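You operate a simulated robot arm through the tools that you are given. There is no shell and no other tool. Be economical: measure what you need, move in short steps, check, and stop when the job is done.

The job below is to be done with a simulated robot arm. You get a single attempt, and the scene is never put back.

TASK
Put the 60 mm grey spacer block from the sewing bench top on top of the tan pad and the 30 mm grey spacer block on top of the clean filter there.
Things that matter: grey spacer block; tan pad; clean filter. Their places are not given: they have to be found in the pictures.

The check looks at the end state, three seconds after you hand in, the way a careful person would. Anything else that was tipped, shoved, dropped, spilled or broken makes it a failure.

THE ROBOT
A 7-joint arm with a two-finger parallel gripper, fixed in place. Base frame: the origin is at the foot of the arm, x ahead of it, y to its left, z up; the work surface is at about z = 0. Lengths are in m, angles in degrees, forces in N, time in s.
With the tool pointing down near the work surface it reaches from about 0.24 to 0.62 m from the base axis. Its first joint turns from -66.0 to 66.0 degrees. Payload 2.6 kg.
The tool frame sits at the grasp point between the pads (the TCP): z along the fingers, y along the line on which they close. The tips reach 0.03 m beyond it. Largest opening 0.094 m; finger width 0.028, thickness 0.01; the body of the gripper, 0.05 by 0.096 m, starts 0.055 m behind the TCP.
Orientation is told as [roll, pitch, yaw] about the base's x, y, z axes, in that order, counted from this pose: with the fingers straight down and closing along the base's y, the tool's x points along the base's -x, its y along +y and its z along -z.

THE INTERFACE
- The arm moves only by the tool move_arm. Its argument "targets" is a list of rows, each a list of 2 entries, a list of its own where there are three numbers: the shift along the base's x, y, z in m, then the turn, a rotation vector about the base's x, y, z in degrees. In form: [[[tx, ty, tz], [wx, wy, wz]], ...]. A call has 1 to 8 rows; each row is the pose to reach, as a shift and turn from the pose commanded when the call began. "hand" is the gripper command, from -1 (fully open) to 1 (shut), values between in proportion, set as the call begins (left out, the last holds). A row lasts 0.2 s, in which the tool goes at most 0.05 m and 8.6 degrees; a call with a longer step from one row to the next is refused whole, and so is a gripper value outside its range. A pose out of reach is approached as far as the arm can. The call stops where the force on the tool passes 40 N (or 10 N more than at its start, if that is more) or the arm is blocked; 0.2 s more then pass. The fingers move at their own pace (about 0.072 m/s each) and stop on an object; they squeeze with about 21 N. The grip force told is the motor's: it shows also when the fingers shut on nothing. Time passes only in rows, and 0.2 s behind the last, so rows that repeat a pose let the fingers close. It gives the time, the measured TCP pose, the force on the tool (base axes), the opening and the grip force at its end, in the units of the frame above (readings bear some noise).
- Cameras (640 x 400 px; columns grow to the right, rows downward): "scene" is fixed at [0.039, 0.4331, 0.5685]; the picture's right is [-0.76, -0.65, 0.00], its down [-0.34, 0.40, -0.85] and it looks along [0.55, -0.65, -0.53] (base axes); focal length 346 px, centre (320, 200). "wrist" rides on the gripper at [-0.037, 0, -0.058] in the tool frame; the picture's right is [0.00, -1.00, 0.00], its down [0.97, 0.00, -0.24] and it looks along [0.24, 0.00, 0.97] (tool axes); focal length 218 px, centre (320, 200).
- camera(camera): a new picture of that camera. The clock stands still meanwhile.
- measure_at(camera, pixels): for up to 12 pixels [column, row] of the newest picture of that camera ("zoom" is the newest enlarged one), the place [x, y, z] in the base frame of the surface seen there, good to about 0.002 m. The clock stands still meanwhile.
- inspect(camera, box): a new picture of the part [left, top, right, bottom] of that camera's present view, enlarged. The clock stands still meanwhile.
- close_job(): hands the job in; it is judged then, once.

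Keep the steps short. Do not move on a guess: measure, check each grasp and each placing, and mend mistakes. In all there are 60 turns and 26 pictures (those below and enlarged ones count). Leave the gripper open and the arm clear of the work at the hand-in unless told otherwise, and finish with a single line.

The tools are called after "Request:" as name(argument=value, ...) on one line, values as JSON. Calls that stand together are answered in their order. move_arm: Moves the arm, as the interface text tells. Its arguments: {"type":"object","properties":{"targets":{"type":"array","items":{"type":"array"}},"hand":{"type":"number"}},"required":["targets"]} The other tools are called the same way: camera (camera) takes a picture; measure_at (camera, pixels) gives the place of the surface under pixels of a picture; inspect (camera, box) takes an enlarged picture of a part of a camera's view; close_job () hands the job in.

At the start:

```text
time_s: 0.0
position: [0.3672, -0.0833, 0.3379]
orientation: [0.1, 0.1, 0.0]
force: [-0.4, 0.4, -0.1]
width: 0.0939
finger_force: 0.0
```

scene: 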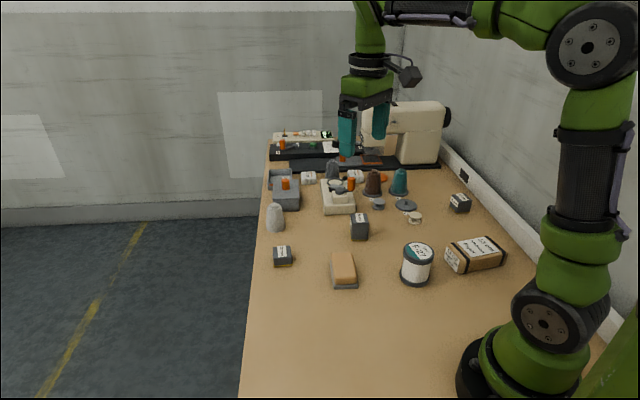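
wrist: 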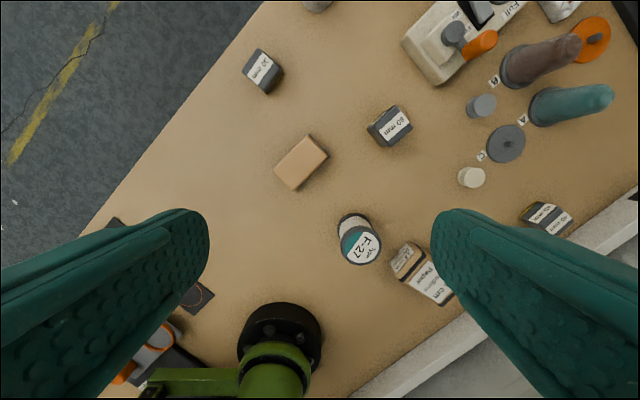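

I see two dark grey blocks with labels near wrist pixels (263,70) and (390,125), a tan block at (301,162), and a can labelled "F-27" at (360,240). I'll zoom in to read the labels.

Request:
inspect(camera="scene", box=[250, 160, 410, 300])

Request:
inspect(camera="scene", box=[380, 170, 520, 290])

Request:
inspect(camera="wrist", box=[220, 30, 620, 310])

```text
2.86 times, centred on (330, 230) of scene
```

zoom: 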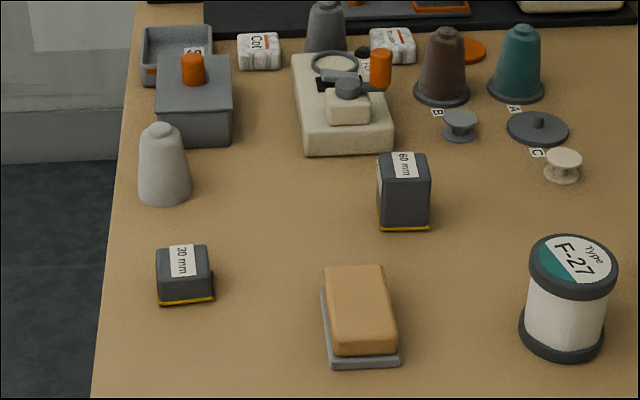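

```text
3.33 times, centred on (450, 230) of scene
```

zoom: 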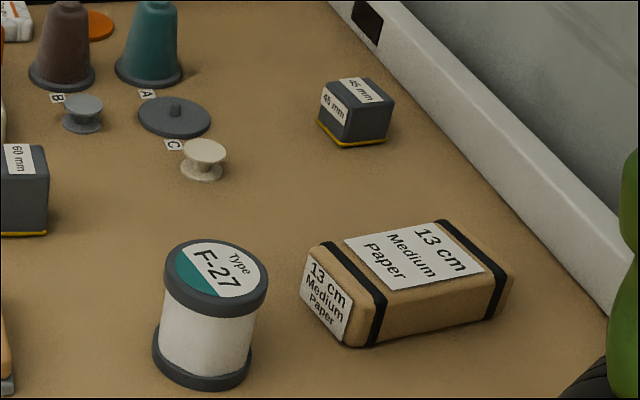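

```text
1.43 times, centred on (420, 170) of wrist
```

zoom: 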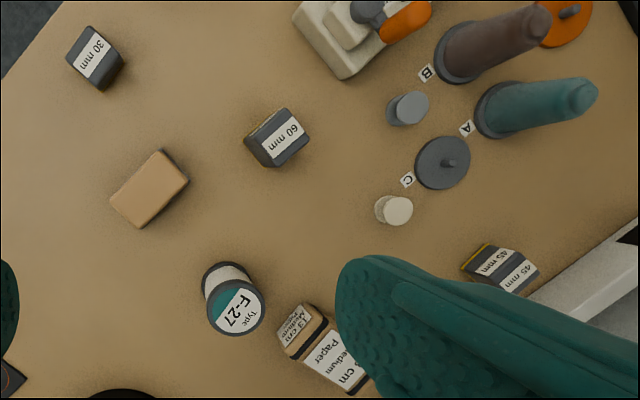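

The 30 mm and 60 mm blocks are clear, and so is the tan pad on its grey base. "Type F-27" looks like a filter, but I need to rule out a second one, so I'll zoom on the lower-left things in the wrist view and the far end of the bench, then measure.

Request:
inspect(camera="wrist", box=[80, 200, 330, 400])

Request:
inspect(camera="scene", box=[255, 110, 475, 230])

Request:
measure_at(camera="wrist", pixels=[[263, 70], [390, 125], [301, 162], [360, 248], [190, 300], [158, 335], [118, 222], [360, 320], [425, 275], [300, 230]])

Request:
measure_at(camera="scene", pixels=[[283, 250], [360, 218], [343, 262], [418, 251], [300, 300], [475, 255]])

```text
2.00 times, centred on (205, 300) of wrist
```

zoom: 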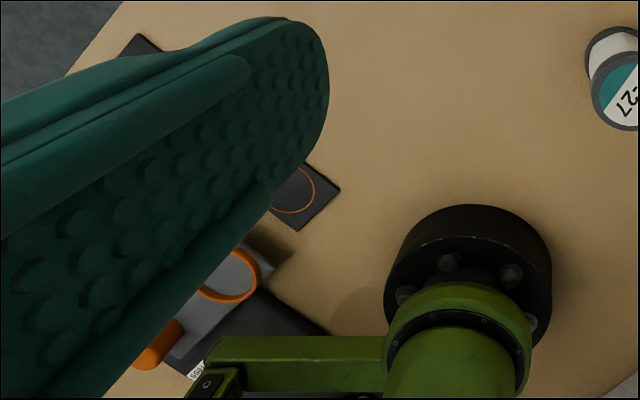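

```text
2.91 times, centred on (365, 170) of scene
```

zoom: 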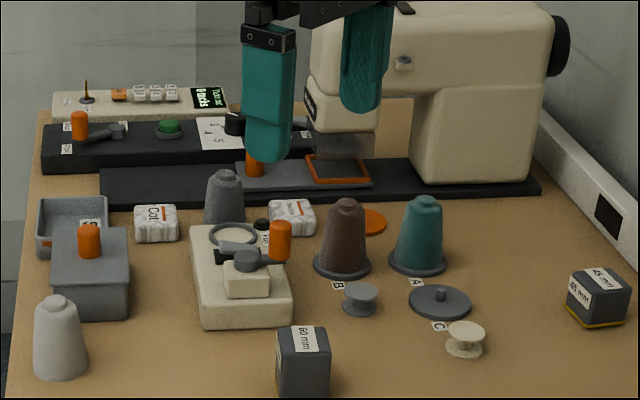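

```text
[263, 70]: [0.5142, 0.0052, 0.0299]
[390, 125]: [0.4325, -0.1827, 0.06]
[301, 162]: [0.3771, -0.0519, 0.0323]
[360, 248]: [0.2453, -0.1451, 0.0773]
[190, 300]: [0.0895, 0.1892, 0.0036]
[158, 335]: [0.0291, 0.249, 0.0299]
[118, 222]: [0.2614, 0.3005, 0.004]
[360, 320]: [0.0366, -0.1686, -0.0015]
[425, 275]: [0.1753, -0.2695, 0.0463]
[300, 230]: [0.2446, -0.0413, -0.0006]
```

```text
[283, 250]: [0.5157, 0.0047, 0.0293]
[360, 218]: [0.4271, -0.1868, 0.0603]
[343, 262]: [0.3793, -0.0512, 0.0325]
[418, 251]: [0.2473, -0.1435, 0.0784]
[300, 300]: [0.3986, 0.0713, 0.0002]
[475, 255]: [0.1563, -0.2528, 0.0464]
```

F-27's top is at about (0.246, -0.144, 0.078). There are also mats and something orange on the robot's left that neither view shows well. I'll move high to the left, at z 0.34 above everything, and look there before deciding which one is the filter.

Request:
move_arm(targets=[[[0, 0.045, 0], [0, 0, 0]], [[0, 0.09, 0], [0, 0, 0]], [[0, 0.135, 0], [0, 0, 0]], [[0, 0.18, 0], [0, 0, 0]], [[0, 0.225, 0], [0, 0, 0]], [[0, 0.225, 0], [0, 0, 0]]], hand=-1)

Request:
camera(camera="wrist")

```text
time_s: 1.4
position: [0.3657, 0.1425, 0.3387]
orientation: [0.0, 0.0, 0.1]
force: [-1.0, 0.2, 0.2]
width: 0.0939
finger_force: 0.2
```

```text
18 pictures are left
```

wrist: 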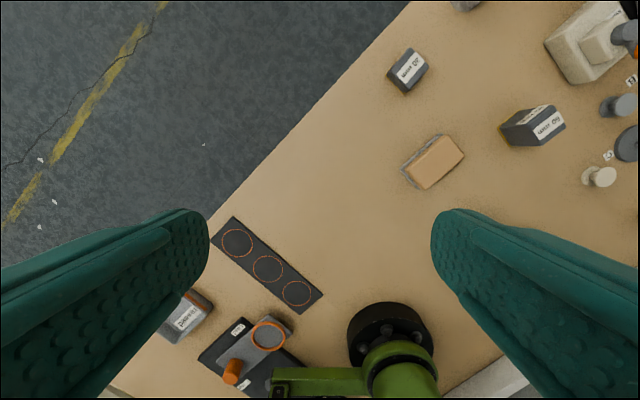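

On the left there is a mat with three rings, a labelled thing at (185,318) and a device at (250,350). I'll zoom to read the label.

Request:
inspect(camera="wrist", box=[130, 270, 330, 400])

Request:
measure_at(camera="wrist", pixels=[[185, 318], [268, 335], [135, 375], [433, 162], [408, 68]])

```text
3.08 times, centred on (230, 335) of wrist
```

zoom: 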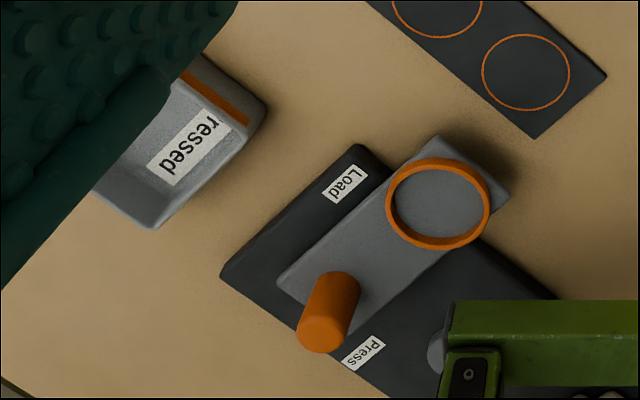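

```text
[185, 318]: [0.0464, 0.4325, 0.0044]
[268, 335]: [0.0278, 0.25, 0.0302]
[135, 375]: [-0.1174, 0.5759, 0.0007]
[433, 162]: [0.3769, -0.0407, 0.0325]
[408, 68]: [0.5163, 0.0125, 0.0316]
```

The left side has only an empty "Pressed" tray and a press, so F-27 is the filter. Next I need the exact shapes of the blocks, pad and filter, so I'll zoom on each and measure the corners.

Request:
inspect(camera="scene", box=[325, 205, 445, 290])

```text
4.71 times, centred on (385, 248) of scene
```

zoom: 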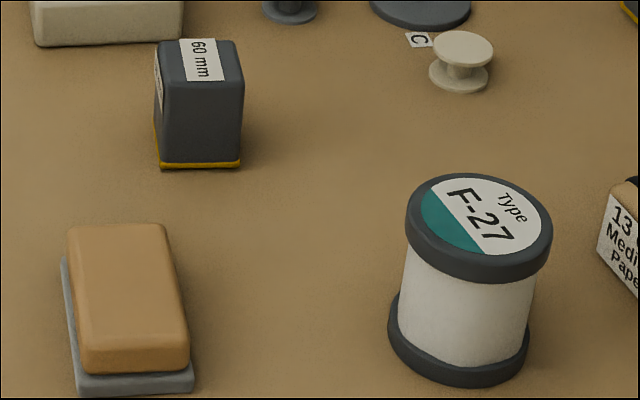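

Now I'll measure the top corners of the 60 mm block, the pad top corners and the rim points of the filter in this zoom.

Request:
measure_at(camera="zoom", pixels=[[163, 82], [241, 80], [231, 43], [160, 43], [72, 232], [160, 228], [185, 358], [86, 366], [410, 207], [547, 225], [485, 177], [475, 250]])

Request:
inspect(camera="scene", box=[260, 235, 308, 275])

```text
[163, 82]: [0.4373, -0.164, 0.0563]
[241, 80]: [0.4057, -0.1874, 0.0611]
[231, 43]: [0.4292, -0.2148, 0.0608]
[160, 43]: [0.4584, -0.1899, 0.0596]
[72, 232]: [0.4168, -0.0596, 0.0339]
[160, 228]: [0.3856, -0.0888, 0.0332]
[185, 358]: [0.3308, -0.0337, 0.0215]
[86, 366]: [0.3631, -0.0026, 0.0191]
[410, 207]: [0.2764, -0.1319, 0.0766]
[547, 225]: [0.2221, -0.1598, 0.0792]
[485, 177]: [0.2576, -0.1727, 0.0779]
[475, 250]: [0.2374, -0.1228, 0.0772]
```

```text
10.00 times, centred on (284, 255) of scene
```

zoom: 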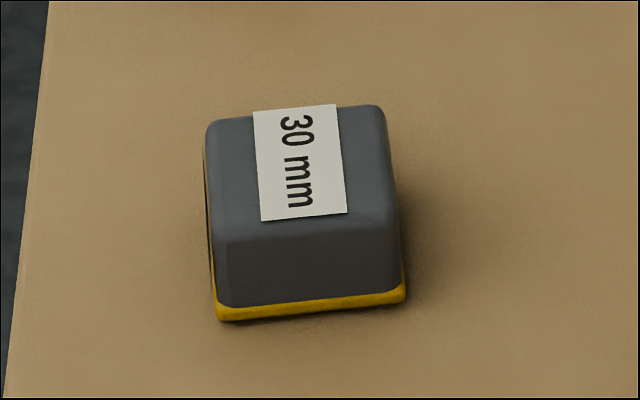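

The 60 mm block is centred near (0.4325, -0.189), with edges at about 39° and -51°. Next I'll measure the 30 mm block's top corners in the current zoom.

Request:
measure_at(camera="zoom", pixels=[[218, 128], [376, 112], [388, 215], [228, 233], [300, 170], [295, 265], [222, 318], [403, 295]])

```text
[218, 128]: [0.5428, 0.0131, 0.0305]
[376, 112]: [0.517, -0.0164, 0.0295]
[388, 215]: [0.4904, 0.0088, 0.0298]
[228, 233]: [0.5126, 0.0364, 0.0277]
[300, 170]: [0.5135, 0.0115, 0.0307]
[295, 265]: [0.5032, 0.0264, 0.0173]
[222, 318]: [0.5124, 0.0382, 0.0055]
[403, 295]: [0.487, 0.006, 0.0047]
```

The 30 mm block is centred near (0.516, 0.0105), edges at about 50° and -40°. Next I'll go above the 60 mm block with a 39° yaw, at z about 0.24.

Request:
move_arm(targets=[[[0.0084, -0.0414, -0.012], [0, 0, 4.9]], [[0.0167, -0.0829, -0.025], [0, 0, 9.8]], [[0.025, -0.1243, -0.037], [0, 0, 14.6]], [[0.0334, -0.1658, -0.05], [0, 0, 19.5]], [[0.0418, -0.2072, -0.062], [0, 0, 24.4]], [[0.0501, -0.2486, -0.075], [0, 0, 29.3]], [[0.0585, -0.2901, -0.087], [0, 0, 34.2]], [[0.0668, -0.3315, -0.1], [0, 0, 39]]])

Request:
camera(camera="wrist")

```text
time_s: 3.2
position: [0.4339, -0.1881, 0.2368]
orientation: [0.0, 0.0, 39.1]
force: [0.3, 0.1, 0.5]
width: 0.0939
finger_force: 0.0
```

```text
14 pictures are left
```

wrist: 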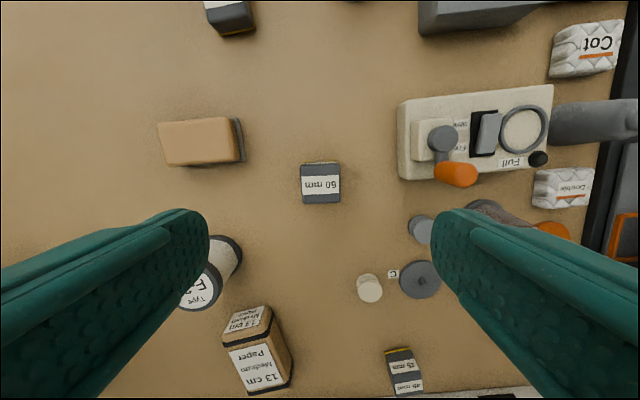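

The block looks square to the fingers, and the bobbin at (420,228) is well clear. I'll measure the block top and the pad corners from here.

Request:
measure_at(camera="wrist", pixels=[[303, 168], [339, 167], [338, 200], [302, 200], [320, 184], [162, 126], [228, 120], [236, 158], [170, 162], [200, 142], [222, 245]])

```text
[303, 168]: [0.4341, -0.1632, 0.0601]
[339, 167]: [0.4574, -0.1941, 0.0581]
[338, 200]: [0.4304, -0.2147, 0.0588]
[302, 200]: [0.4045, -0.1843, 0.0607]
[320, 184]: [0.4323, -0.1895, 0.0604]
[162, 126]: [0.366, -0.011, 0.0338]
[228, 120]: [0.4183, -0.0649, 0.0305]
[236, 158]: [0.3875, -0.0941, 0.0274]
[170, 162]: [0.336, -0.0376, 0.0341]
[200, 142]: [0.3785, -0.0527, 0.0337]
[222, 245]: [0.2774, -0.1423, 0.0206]
```

Centre of the block top is about (0.4316, -0.189, 0.060), right under the tool. The pad centre is about (0.376, -0.050), top z 0.034. I'll go down so that the TCP is at z 0.042 with the fingers open.

Request:
move_arm(targets=[[[-0.001, -0.0005, -0.045], [0, 0, 0]], [[-0.001, -0.0005, -0.09], [0, 0, 0]], [[-0.001, -0.0005, -0.135], [0, 0, 0]], [[-0.001, -0.0005, -0.17], [0, 0, 0]], [[-0.001, -0.0005, -0.195], [0, 0, 0]], [[-0.001, -0.0005, -0.195], [0, 0, 0]]])

```text
time_s: 4.6
position: [0.4323, -0.1883, 0.0434]
orientation: [0.1, 0.0, 39.0]
force: [0.0, -0.9, -0.3]
width: 0.0941
finger_force: 0.0
```

The TCP is at z 0.043 with no contact. I'll close on the block.

Request:
move_arm(targets=[[[0, 0, 0], [0, 0, 0]], [[0, 0, 0], [0, 0, 0]], [[0, 0, 0], [0, 0, 0]], [[0, 0, 0], [0, 0, 0]]], hand=1)

```text
time_s: 5.6
position: [0.4323, -0.189, 0.0446]
orientation: [0.1, 0.0, 39.0]
force: [-0.1, 0.5, 0.3]
width: 0.0481
finger_force: 21.3
```

Width is 0.048 m with 21 N of grip, so the fingers are on the block. I'll lift 0.08 m and check.

Request:
move_arm(targets=[[[0, 0, 0.015], [0, 0, 0]], [[0, 0, 0.05], [0, 0, 0]], [[0, 0, 0.08], [0, 0, 0]], [[0, 0, 0.08], [0, 0, 0]]])

Request:
camera(camera="scene")

Request:
camera(camera="wrist")

```text
time_s: 6.6
position: [0.4309, -0.1894, 0.124]
orientation: [0.0, 0.0, 39.0]
force: [-0.3, 0.0, -1.5]
width: 0.0482
finger_force: 21.5
```

```text
13 pictures are left
```

scene: 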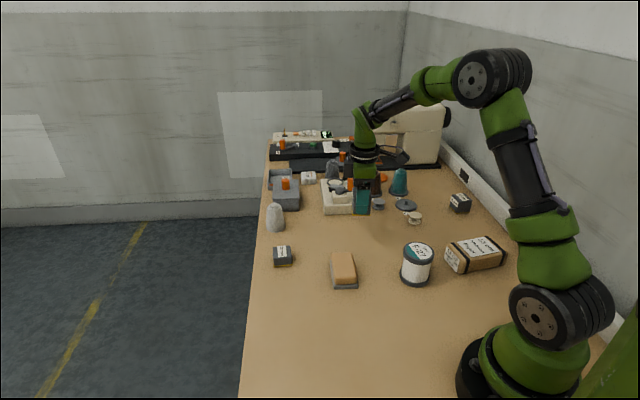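

```text
12 pictures are left
```

wrist: 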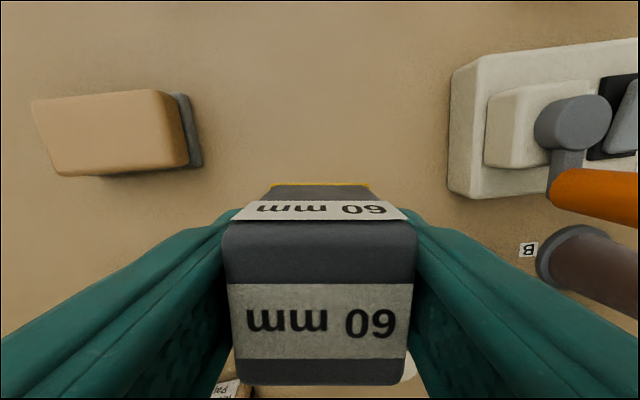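

The block is held straight. I'll measure its top in the hand, and the pad again from this closer view.

Request:
measure_at(camera="wrist", pixels=[[228, 234], [412, 232], [240, 370], [398, 370], [40, 106], [160, 94], [183, 160], [60, 170], [110, 135]])

```text
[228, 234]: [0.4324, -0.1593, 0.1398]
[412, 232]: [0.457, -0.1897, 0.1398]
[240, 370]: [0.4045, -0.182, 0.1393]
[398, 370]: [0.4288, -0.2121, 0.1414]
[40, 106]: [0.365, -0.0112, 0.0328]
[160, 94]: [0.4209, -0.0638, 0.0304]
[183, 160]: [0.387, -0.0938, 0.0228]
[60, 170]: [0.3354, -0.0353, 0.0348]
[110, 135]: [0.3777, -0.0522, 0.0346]
```

The block bottom is now at about z 0.080 and the pad top at 0.034. I'll move sideways over the pad centre (0.375, -0.050), 20 mm higher, turning 4.5° to match the pad.

Request:
move_arm(targets=[[[0, 0, 0.02], [0, 0, 0]], [[-0.014, 0.0345, 0.02], [0, 0, 1]], [[-0.028, 0.069, 0.02], [0, 0, 2]], [[-0.042, 0.1035, 0.02], [0, 0, 3]], [[-0.0557, 0.1385, 0.02], [0, 0, 4.5]], [[-0.0557, 0.1385, 0.02], [0, 0, 4.5]]])

Request:
inspect(camera="scene", box=[280, 170, 400, 300])

```text
time_s: 8.0
position: [0.3794, -0.0503, 0.1418]
orientation: [0.0, 0.0, 43.5]
force: [0.0, 0.3, -1.2]
width: 0.0481
finger_force: 20.8
```

```text
3.08 times, centred on (340, 235) of scene
```

zoom: 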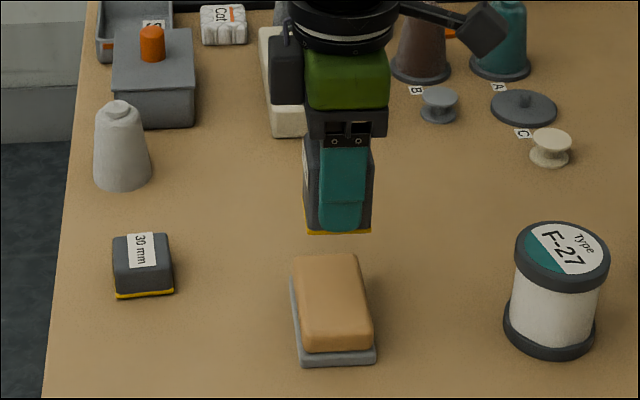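

It is above the pad. I'll lower 0.058 m, just short of contact, and check.

Request:
move_arm(targets=[[[-0.002, 0.001, -0.03], [0, 0, 0]], [[-0.002, 0.001, -0.048], [0, 0, 0]], [[-0.002, 0.001, -0.058], [0, 0, 0]], [[-0.002, 0.001, -0.058], [0, 0, 0]]])

Request:
inspect(camera="scene", box=[300, 210, 390, 300])

```text
time_s: 9.0
position: [0.3755, -0.0508, 0.0835]
orientation: [0.1, 0.0, 43.5]
force: [0.0, -0.7, -1.7]
width: 0.0482
finger_force: 21.5
```

```text
4.44 times, centred on (345, 255) of scene
```

zoom: 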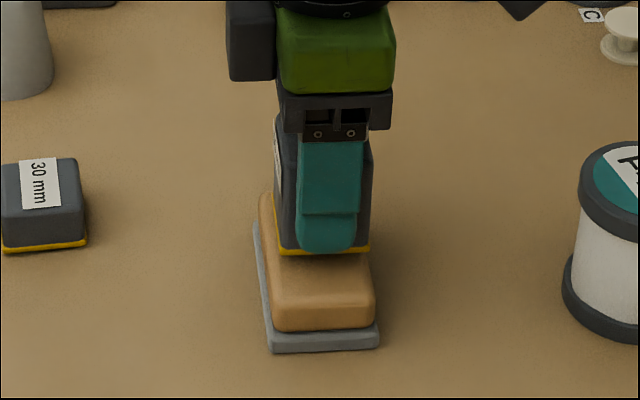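

It hovers about 5 mm above the pad. I'll measure the block's bottom edge against the pad edges before setting it down.

Request:
measure_at(camera="zoom", pixels=[[281, 250], [367, 250], [275, 308], [372, 308], [266, 215], [368, 275], [269, 260], [320, 290]])

```text
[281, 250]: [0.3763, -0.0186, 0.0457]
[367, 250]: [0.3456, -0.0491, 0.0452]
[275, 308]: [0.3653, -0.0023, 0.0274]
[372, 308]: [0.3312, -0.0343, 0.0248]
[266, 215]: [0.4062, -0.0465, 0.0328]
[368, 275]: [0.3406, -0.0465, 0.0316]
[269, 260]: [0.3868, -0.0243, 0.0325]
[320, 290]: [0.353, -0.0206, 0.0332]
```

The block is centred on the pad within about 2 mm both ways. I'll lower it gently 1-2 mm at a time until contact.

Request:
move_arm(targets=[[[0, 0, -0.003], [0, 0, 0]], [[0, 0, -0.005], [0, 0, 0]], [[0, 0, -0.005], [0, 0, 0]]])

```text
time_s: 9.8
position: [0.3751, -0.0517, 0.0778]
orientation: [0.0, 0.0, 43.6]
force: [0.1, 0.5, -1.5]
width: 0.0481
finger_force: 20.8
```

No contact yet. Another 2 mm.

Request:
move_arm(targets=[[[0, 0, -0.001], [0, 0, 0]], [[0, 0, -0.002], [0, 0, 0]], [[0, 0, -0.002], [0, 0, 0]]])

```text
time_s: 10.6
position: [0.3757, -0.0517, 0.0769]
orientation: [0.0, 0.1, 43.5]
force: [-1.1, 0.9, 3.3]
width: 0.048
finger_force: 21.4
```

The force went from -1.5 to +3.3 N upward, so the block rests on the pad. I'll open, then lift straight up.

Request:
move_arm(targets=[[[0, 0, 0], [0, 0, 0]], [[0, 0, 0], [0, 0, 0]], [[0, 0, 0], [0, 0, 0]]], hand=-1)

Request:
move_arm(targets=[[[0, 0, 0.03], [0, 0, 0]], [[0, 0, 0.075], [0, 0, 0]], [[0, 0, 0.12], [0, 0, 0]], [[0, 0, 0.16], [0, 0, 0]], [[0, 0, 0.16], [0, 0, 0]]])

Request:
inspect(camera="scene", box=[260, 180, 400, 300])

```text
time_s: 11.4
position: [0.3749, -0.0506, 0.0772]
orientation: [0.0, 0.1, 43.5]
force: [0.6, -0.5, -0.4]
width: 0.0938
finger_force: 0.0
```

```text
time_s: 12.6
position: [0.3745, -0.0495, 0.2364]
orientation: [0.0, 0.1, 43.5]
force: [-0.2, 0.0, -0.9]
width: 0.094
finger_force: 0.2
```

```text
3.33 times, centred on (330, 240) of scene
```

zoom: 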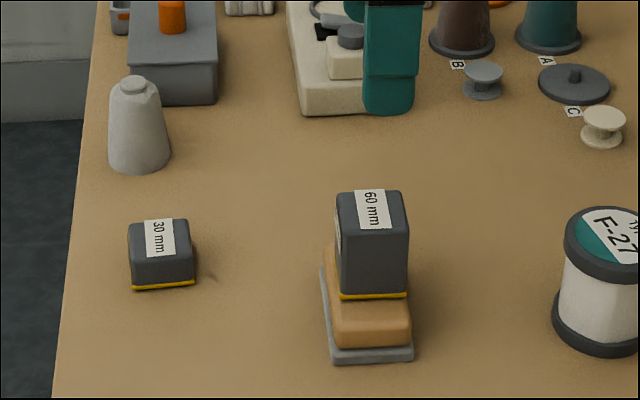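

The 60 mm block stands squarely on the pad. Before approaching the 30 mm block I'll check how far the pale cone is from it.

Request:
measure_at(camera="zoom", pixels=[[138, 168], [112, 150], [167, 150], [160, 240], [372, 210], [340, 290], [405, 290], [160, 215]])

Request:
move_arm(targets=[[[0.035, 0.015, 0], [0, 0, 1.6]], [[0.071, 0.03, 0], [0, 0, 3.2]], [[0.106, 0.045, 0], [0, 0, 4.8]], [[0.1415, 0.06, 0], [0, 0, 6.5]], [[0.1415, 0.06, 0], [0, 0, 6.5]]])

Request:
camera(camera="wrist")

```text
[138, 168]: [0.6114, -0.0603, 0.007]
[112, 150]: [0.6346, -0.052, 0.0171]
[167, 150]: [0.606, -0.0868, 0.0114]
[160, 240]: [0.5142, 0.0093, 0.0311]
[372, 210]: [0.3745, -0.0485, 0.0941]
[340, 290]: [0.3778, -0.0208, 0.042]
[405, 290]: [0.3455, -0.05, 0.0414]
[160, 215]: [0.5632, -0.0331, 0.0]
```

```text
time_s: 13.8
position: [0.5189, 0.0082, 0.2362]
orientation: [0.0, 0.0, 50.0]
force: [-0.8, 0.3, 0.4]
width: 0.0942
finger_force: 0.2
```

```text
8 pictures are left
```

wrist: 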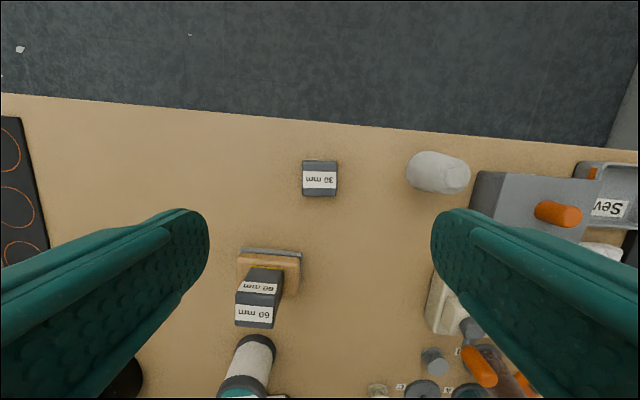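

The cone edge is about 0.12 m from the block centre, enough room. I'll measure the block's top here.

Request:
measure_at(camera="wrist", pixels=[[306, 164], [336, 164], [336, 192], [306, 193], [321, 178]])

```text
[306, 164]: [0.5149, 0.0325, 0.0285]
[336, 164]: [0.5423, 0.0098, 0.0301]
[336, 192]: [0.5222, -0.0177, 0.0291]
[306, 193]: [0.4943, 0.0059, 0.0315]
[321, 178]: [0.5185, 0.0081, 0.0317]
```

The block centre (0.518, 0.008) is under the tool and aligned. I'll descend to TCP z 0.036, with the tips about 6 mm above the bench.

Request:
move_arm(targets=[[[-0.0005, 0.0005, -0.045], [0, 0, 0]], [[-0.0005, 0.0005, -0.09], [0, 0, 0]], [[-0.0005, 0.0005, -0.135], [0, 0, 0]], [[-0.0005, 0.0005, -0.175], [0, 0, 0]], [[-0.0005, 0.0005, -0.2], [0, 0, 0]], [[-0.0005, 0.0005, -0.2], [0, 0, 0]]])

```text
time_s: 15.2
position: [0.5164, 0.0108, 0.0379]
orientation: [0.0, 0.0, 50.0]
force: [-0.2, 0.1, 0.2]
width: 0.0939
finger_force: 0.0
```

No contact, z 0.038. I'll lower 1 mm more and close.

Request:
move_arm(targets=[[[0, 0, -0.001], [0, 0, 0]], [[0, 0, -0.001], [0, 0, 0]], [[0, 0, -0.001], [0, 0, 0]], [[0, 0, -0.001], [0, 0, 0]], [[0, 0, -0.001], [0, 0, 0]]], hand=1)

Request:
move_arm(targets=[[[0, 0, 0.015], [0, 0, 0]], [[0, 0, 0.055], [0, 0, 0]], [[0, 0, 0.1], [0, 0, 0]], [[0, 0, 0.14], [0, 0, 0]], [[0, 0, 0.14], [0, 0, 0]]])

Request:
camera(camera="wrist")

```text
time_s: 16.4
position: [0.5163, 0.0115, 0.0377]
orientation: [0.0, 0.0, 50.1]
force: [-0.7, 0.0, 1.3]
width: 0.043
finger_force: 20.8
```

```text
time_s: 17.6
position: [0.5143, 0.0069, 0.1753]
orientation: [0.1, -0.2, 50.0]
force: [-0.3, -0.1, -1.4]
width: 0.0433
finger_force: 21.1
```

```text
7 pictures are left
```

wrist: 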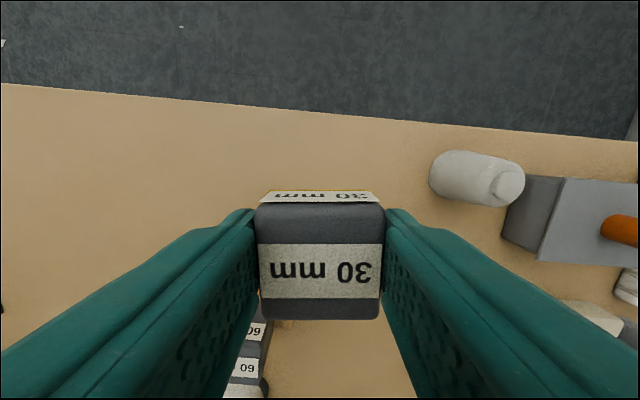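

Held at width 0.043. I'll measure the block's top in the hand, for its offset from the TCP.

Request:
measure_at(camera="wrist", pixels=[[262, 210], [378, 210], [266, 312], [374, 312]])

```text
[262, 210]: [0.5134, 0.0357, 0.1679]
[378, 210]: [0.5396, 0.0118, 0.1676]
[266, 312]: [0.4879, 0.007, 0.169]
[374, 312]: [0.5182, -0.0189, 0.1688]
```

The block centre (0.515, 0.009) is on the TCP, bottom near z 0.138. I'll go over the filter at (0.2485, -0.147) at this height, turning back 40° on the way; the 60 mm block's top at 0.094 stays well below.

Request:
move_arm(targets=[[[-0.0333, -0.0195, 0], [0, 0, -5]], [[-0.0665, -0.039, 0], [0, 0, -10]], [[-0.0998, -0.0585, 0], [0, 0, -15]], [[-0.133, -0.078, 0], [0, 0, -20]], [[-0.1663, -0.0975, 0], [0, 0, -25]], [[-0.1995, -0.117, 0], [0, 0, -30]], [[-0.2328, -0.1365, 0], [0, 0, -35]], [[-0.266, -0.156, 0], [0, 0, -40]]])

Request:
inspect(camera="scene", box=[340, 180, 500, 300])

```text
time_s: 19.4
position: [0.2495, -0.1485, 0.1771]
orientation: [0.0, -0.1, 9.9]
force: [-0.2, 0.2, -1.8]
width: 0.043
finger_force: 20.8
```

```text
3.33 times, centred on (420, 240) of scene
```

zoom: 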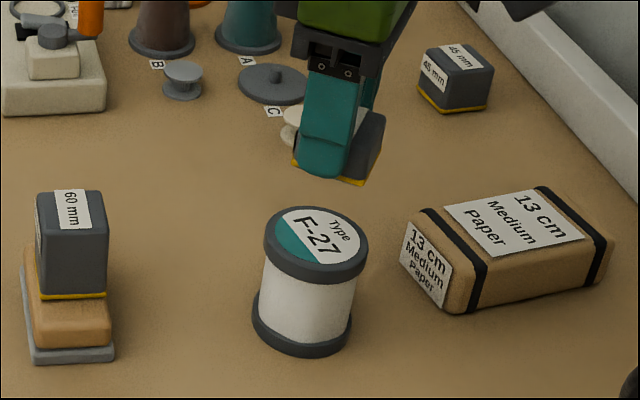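

It is above the filter. I'll lower 0.053 m, stopping some 6-8 mm above its top, and check the centring.

Request:
move_arm(targets=[[[0, 0, -0.025], [0, 0, 0]], [[0, 0, -0.045], [0, 0, 0]], [[0, 0, -0.053], [0, 0, 0]], [[0, 0, -0.053], [0, 0, 0]]])

Request:
inspect(camera="scene", box=[375, 210, 465, 290])

```text
time_s: 20.4
position: [0.2499, -0.1452, 0.1241]
orientation: [0.0, 0.0, 10.0]
force: [0.0, 0.7, -0.9]
width: 0.0435
finger_force: 21.2
```

```text
5.00 times, centred on (420, 250) of scene
```

zoom: 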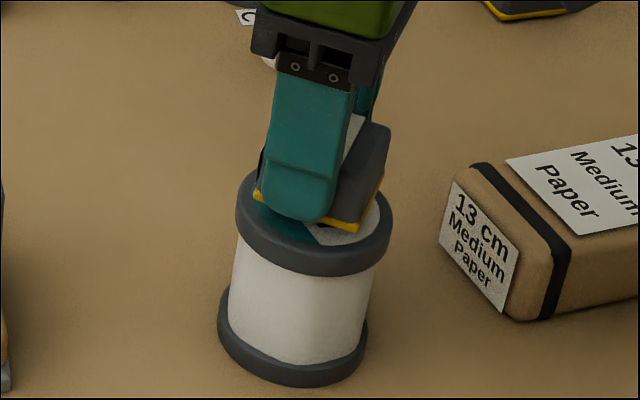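

It hovers just above the top. I'll measure the block's bottom corners and the rim.

Request:
measure_at(camera="zoom", pixels=[[354, 228], [381, 177], [257, 195], [242, 215], [387, 215], [310, 254], [280, 250], [345, 250]])

```text
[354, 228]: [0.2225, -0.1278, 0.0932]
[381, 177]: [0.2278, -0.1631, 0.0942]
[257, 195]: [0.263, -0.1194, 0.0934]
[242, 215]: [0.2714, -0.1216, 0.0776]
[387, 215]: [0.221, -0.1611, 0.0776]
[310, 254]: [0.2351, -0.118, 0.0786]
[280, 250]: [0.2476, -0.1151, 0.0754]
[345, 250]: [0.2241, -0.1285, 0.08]
```

Filter centre is about (0.249, -0.146), rim radius 0.032; the block is off by some 2 mm. I'll correct by (+0.002, -0.0013) and lower 6 mm.

Request:
move_arm(targets=[[[0.002, -0.0013, -0.003], [0, 0, 0]], [[0.002, -0.0013, -0.006], [0, 0, 0]], [[0.002, -0.0013, -0.006], [0, 0, 0]]])

```text
time_s: 21.2
position: [0.2521, -0.1463, 0.1176]
orientation: [0.0, 0.0, 10.0]
force: [0.3, 0.3, -0.3]
width: 0.0436
finger_force: 21.0
```

No clear contact yet. Another 1.5 mm.

Request:
move_arm(targets=[[[0, 0, -0.001], [0, 0, 0]], [[0, 0, -0.0015], [0, 0, 0]], [[0, 0, -0.0015], [0, 0, 0]]])

```text
time_s: 22.0
position: [0.251, -0.1468, 0.1168]
orientation: [0.0, 0.1, 10.0]
force: [0.5, 0.9, -1.0]
width: 0.0432
finger_force: 21.0
```

Still free. Another 1.5 mm.

Request:
move_arm(targets=[[[0, 0, -0.001], [0, 0, 0]], [[0, 0, -0.0015], [0, 0, 0]], [[0, 0, -0.0015], [0, 0, 0]]])

```text
time_s: 22.8
position: [0.2523, -0.1466, 0.1132]
orientation: [0.1, 0.1, 9.9]
force: [-0.2, 1.1, -0.7]
width: 0.0433
finger_force: 21.0
```

Still no upward force. Another 1 mm.

Request:
move_arm(targets=[[[0, 0, -0.001], [0, 0, 0]], [[0, 0, -0.001], [0, 0, 0]]])

Request:
inspect(camera="scene", box=[385, 220, 450, 280])

```text
time_s: 23.4
position: [0.2528, -0.1467, 0.1142]
orientation: [-0.1, -0.1, 9.9]
force: [-3.8, 1.7, 16.4]
width: 0.0434
finger_force: 20.8
```

```text
6.67 times, centred on (418, 250) of scene
```

zoom: 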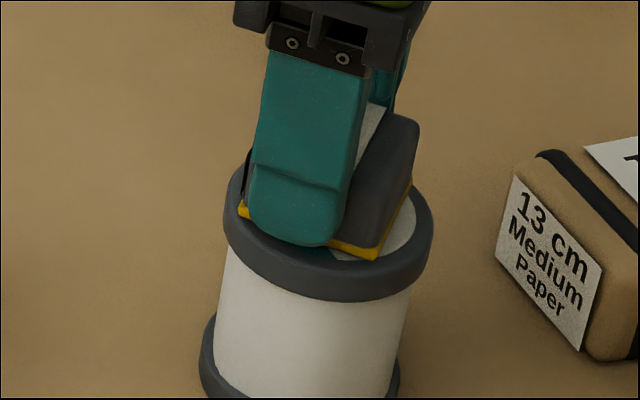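

Contact: 16 N upward, and the block sits centred on the cap. I'll ease 0.8 mm up to take off the pressure, then open.

Request:
move_arm(targets=[[[0, 0, 0.0008], [0, 0, 0]], [[0, 0, 0.0008], [0, 0, 0]]])

Request:
move_arm(targets=[[[0, 0, 0], [0, 0, 0]], [[0, 0, 0], [0, 0, 0]], [[0, 0, 0], [0, 0, 0]]], hand=-1)

Request:
move_arm(targets=[[[0, 0, 0.02], [0, 0, 0]], [[0, 0, 0.06], [0, 0, 0]], [[0, 0, 0.1], [0, 0, 0]], [[0, 0, 0.14], [0, 0, 0]], [[0.04, 0.02, 0.16], [0, 0, 0]], [[0.08, 0.04, 0.18], [0, 0, 0]], [[0.12, 0.06, 0.2], [0, 0, 0]], [[0.12, 0.06, 0.2], [0, 0, 0]]])

Request:
camera(camera="scene")

Request:
inspect(camera="scene", box=[320, 190, 480, 300])

```text
time_s: 24.0
position: [0.2521, -0.147, 0.1141]
orientation: [0.0, -0.1, 10.0]
force: [1.8, -1.4, 6.3]
width: 0.0433
finger_force: 21.3
```

```text
time_s: 24.8
position: [0.2527, -0.1471, 0.1153]
orientation: [0.0, 0.0, 10.0]
force: [0.2, -0.5, 0.2]
width: 0.0939
finger_force: 0.0
```

```text
time_s: 26.6
position: [0.3714, -0.0875, 0.3163]
orientation: [0.0, 0.0, 9.9]
force: [0.2, -0.1, 0.4]
width: 0.0941
finger_force: 0.0
```

```text
3 pictures are left
```

scene: 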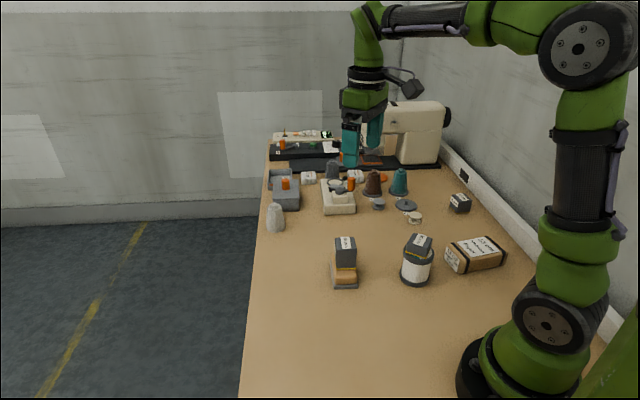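

```text
3.64 times, centred on (400, 245) of scene
```

zoom: 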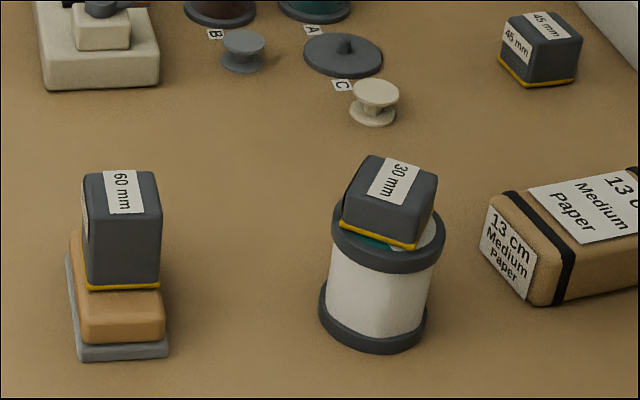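

Both blocks are in place and nothing else has moved. I'll check that the 30 mm block lies level and centred.

Request:
measure_at(camera="zoom", pixels=[[371, 162], [432, 180], [412, 210], [352, 200], [393, 180], [345, 226], [415, 246], [436, 210], [435, 230], [365, 242]])

```text
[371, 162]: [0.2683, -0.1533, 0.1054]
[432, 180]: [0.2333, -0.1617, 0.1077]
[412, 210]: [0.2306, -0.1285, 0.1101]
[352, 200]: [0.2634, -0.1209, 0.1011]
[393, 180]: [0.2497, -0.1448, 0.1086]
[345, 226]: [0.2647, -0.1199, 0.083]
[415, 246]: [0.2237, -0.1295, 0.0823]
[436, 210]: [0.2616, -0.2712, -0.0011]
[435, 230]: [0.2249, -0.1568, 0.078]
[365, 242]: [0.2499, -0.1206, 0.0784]
```

The 30 mm block's top is at z 0.108-0.109, its bottom flush on the cap at 0.078, level and centred. The gripper is open and the arm is clear, so I'm handing in.

Request:
close_job()

```text
The job is handed in.
```

The 60 mm grey block is on the tan pad and the 30 mm grey block is on the F-27 filter; I saw nothing else disturbed, and the job is handed in with the gripper open and the arm clear.
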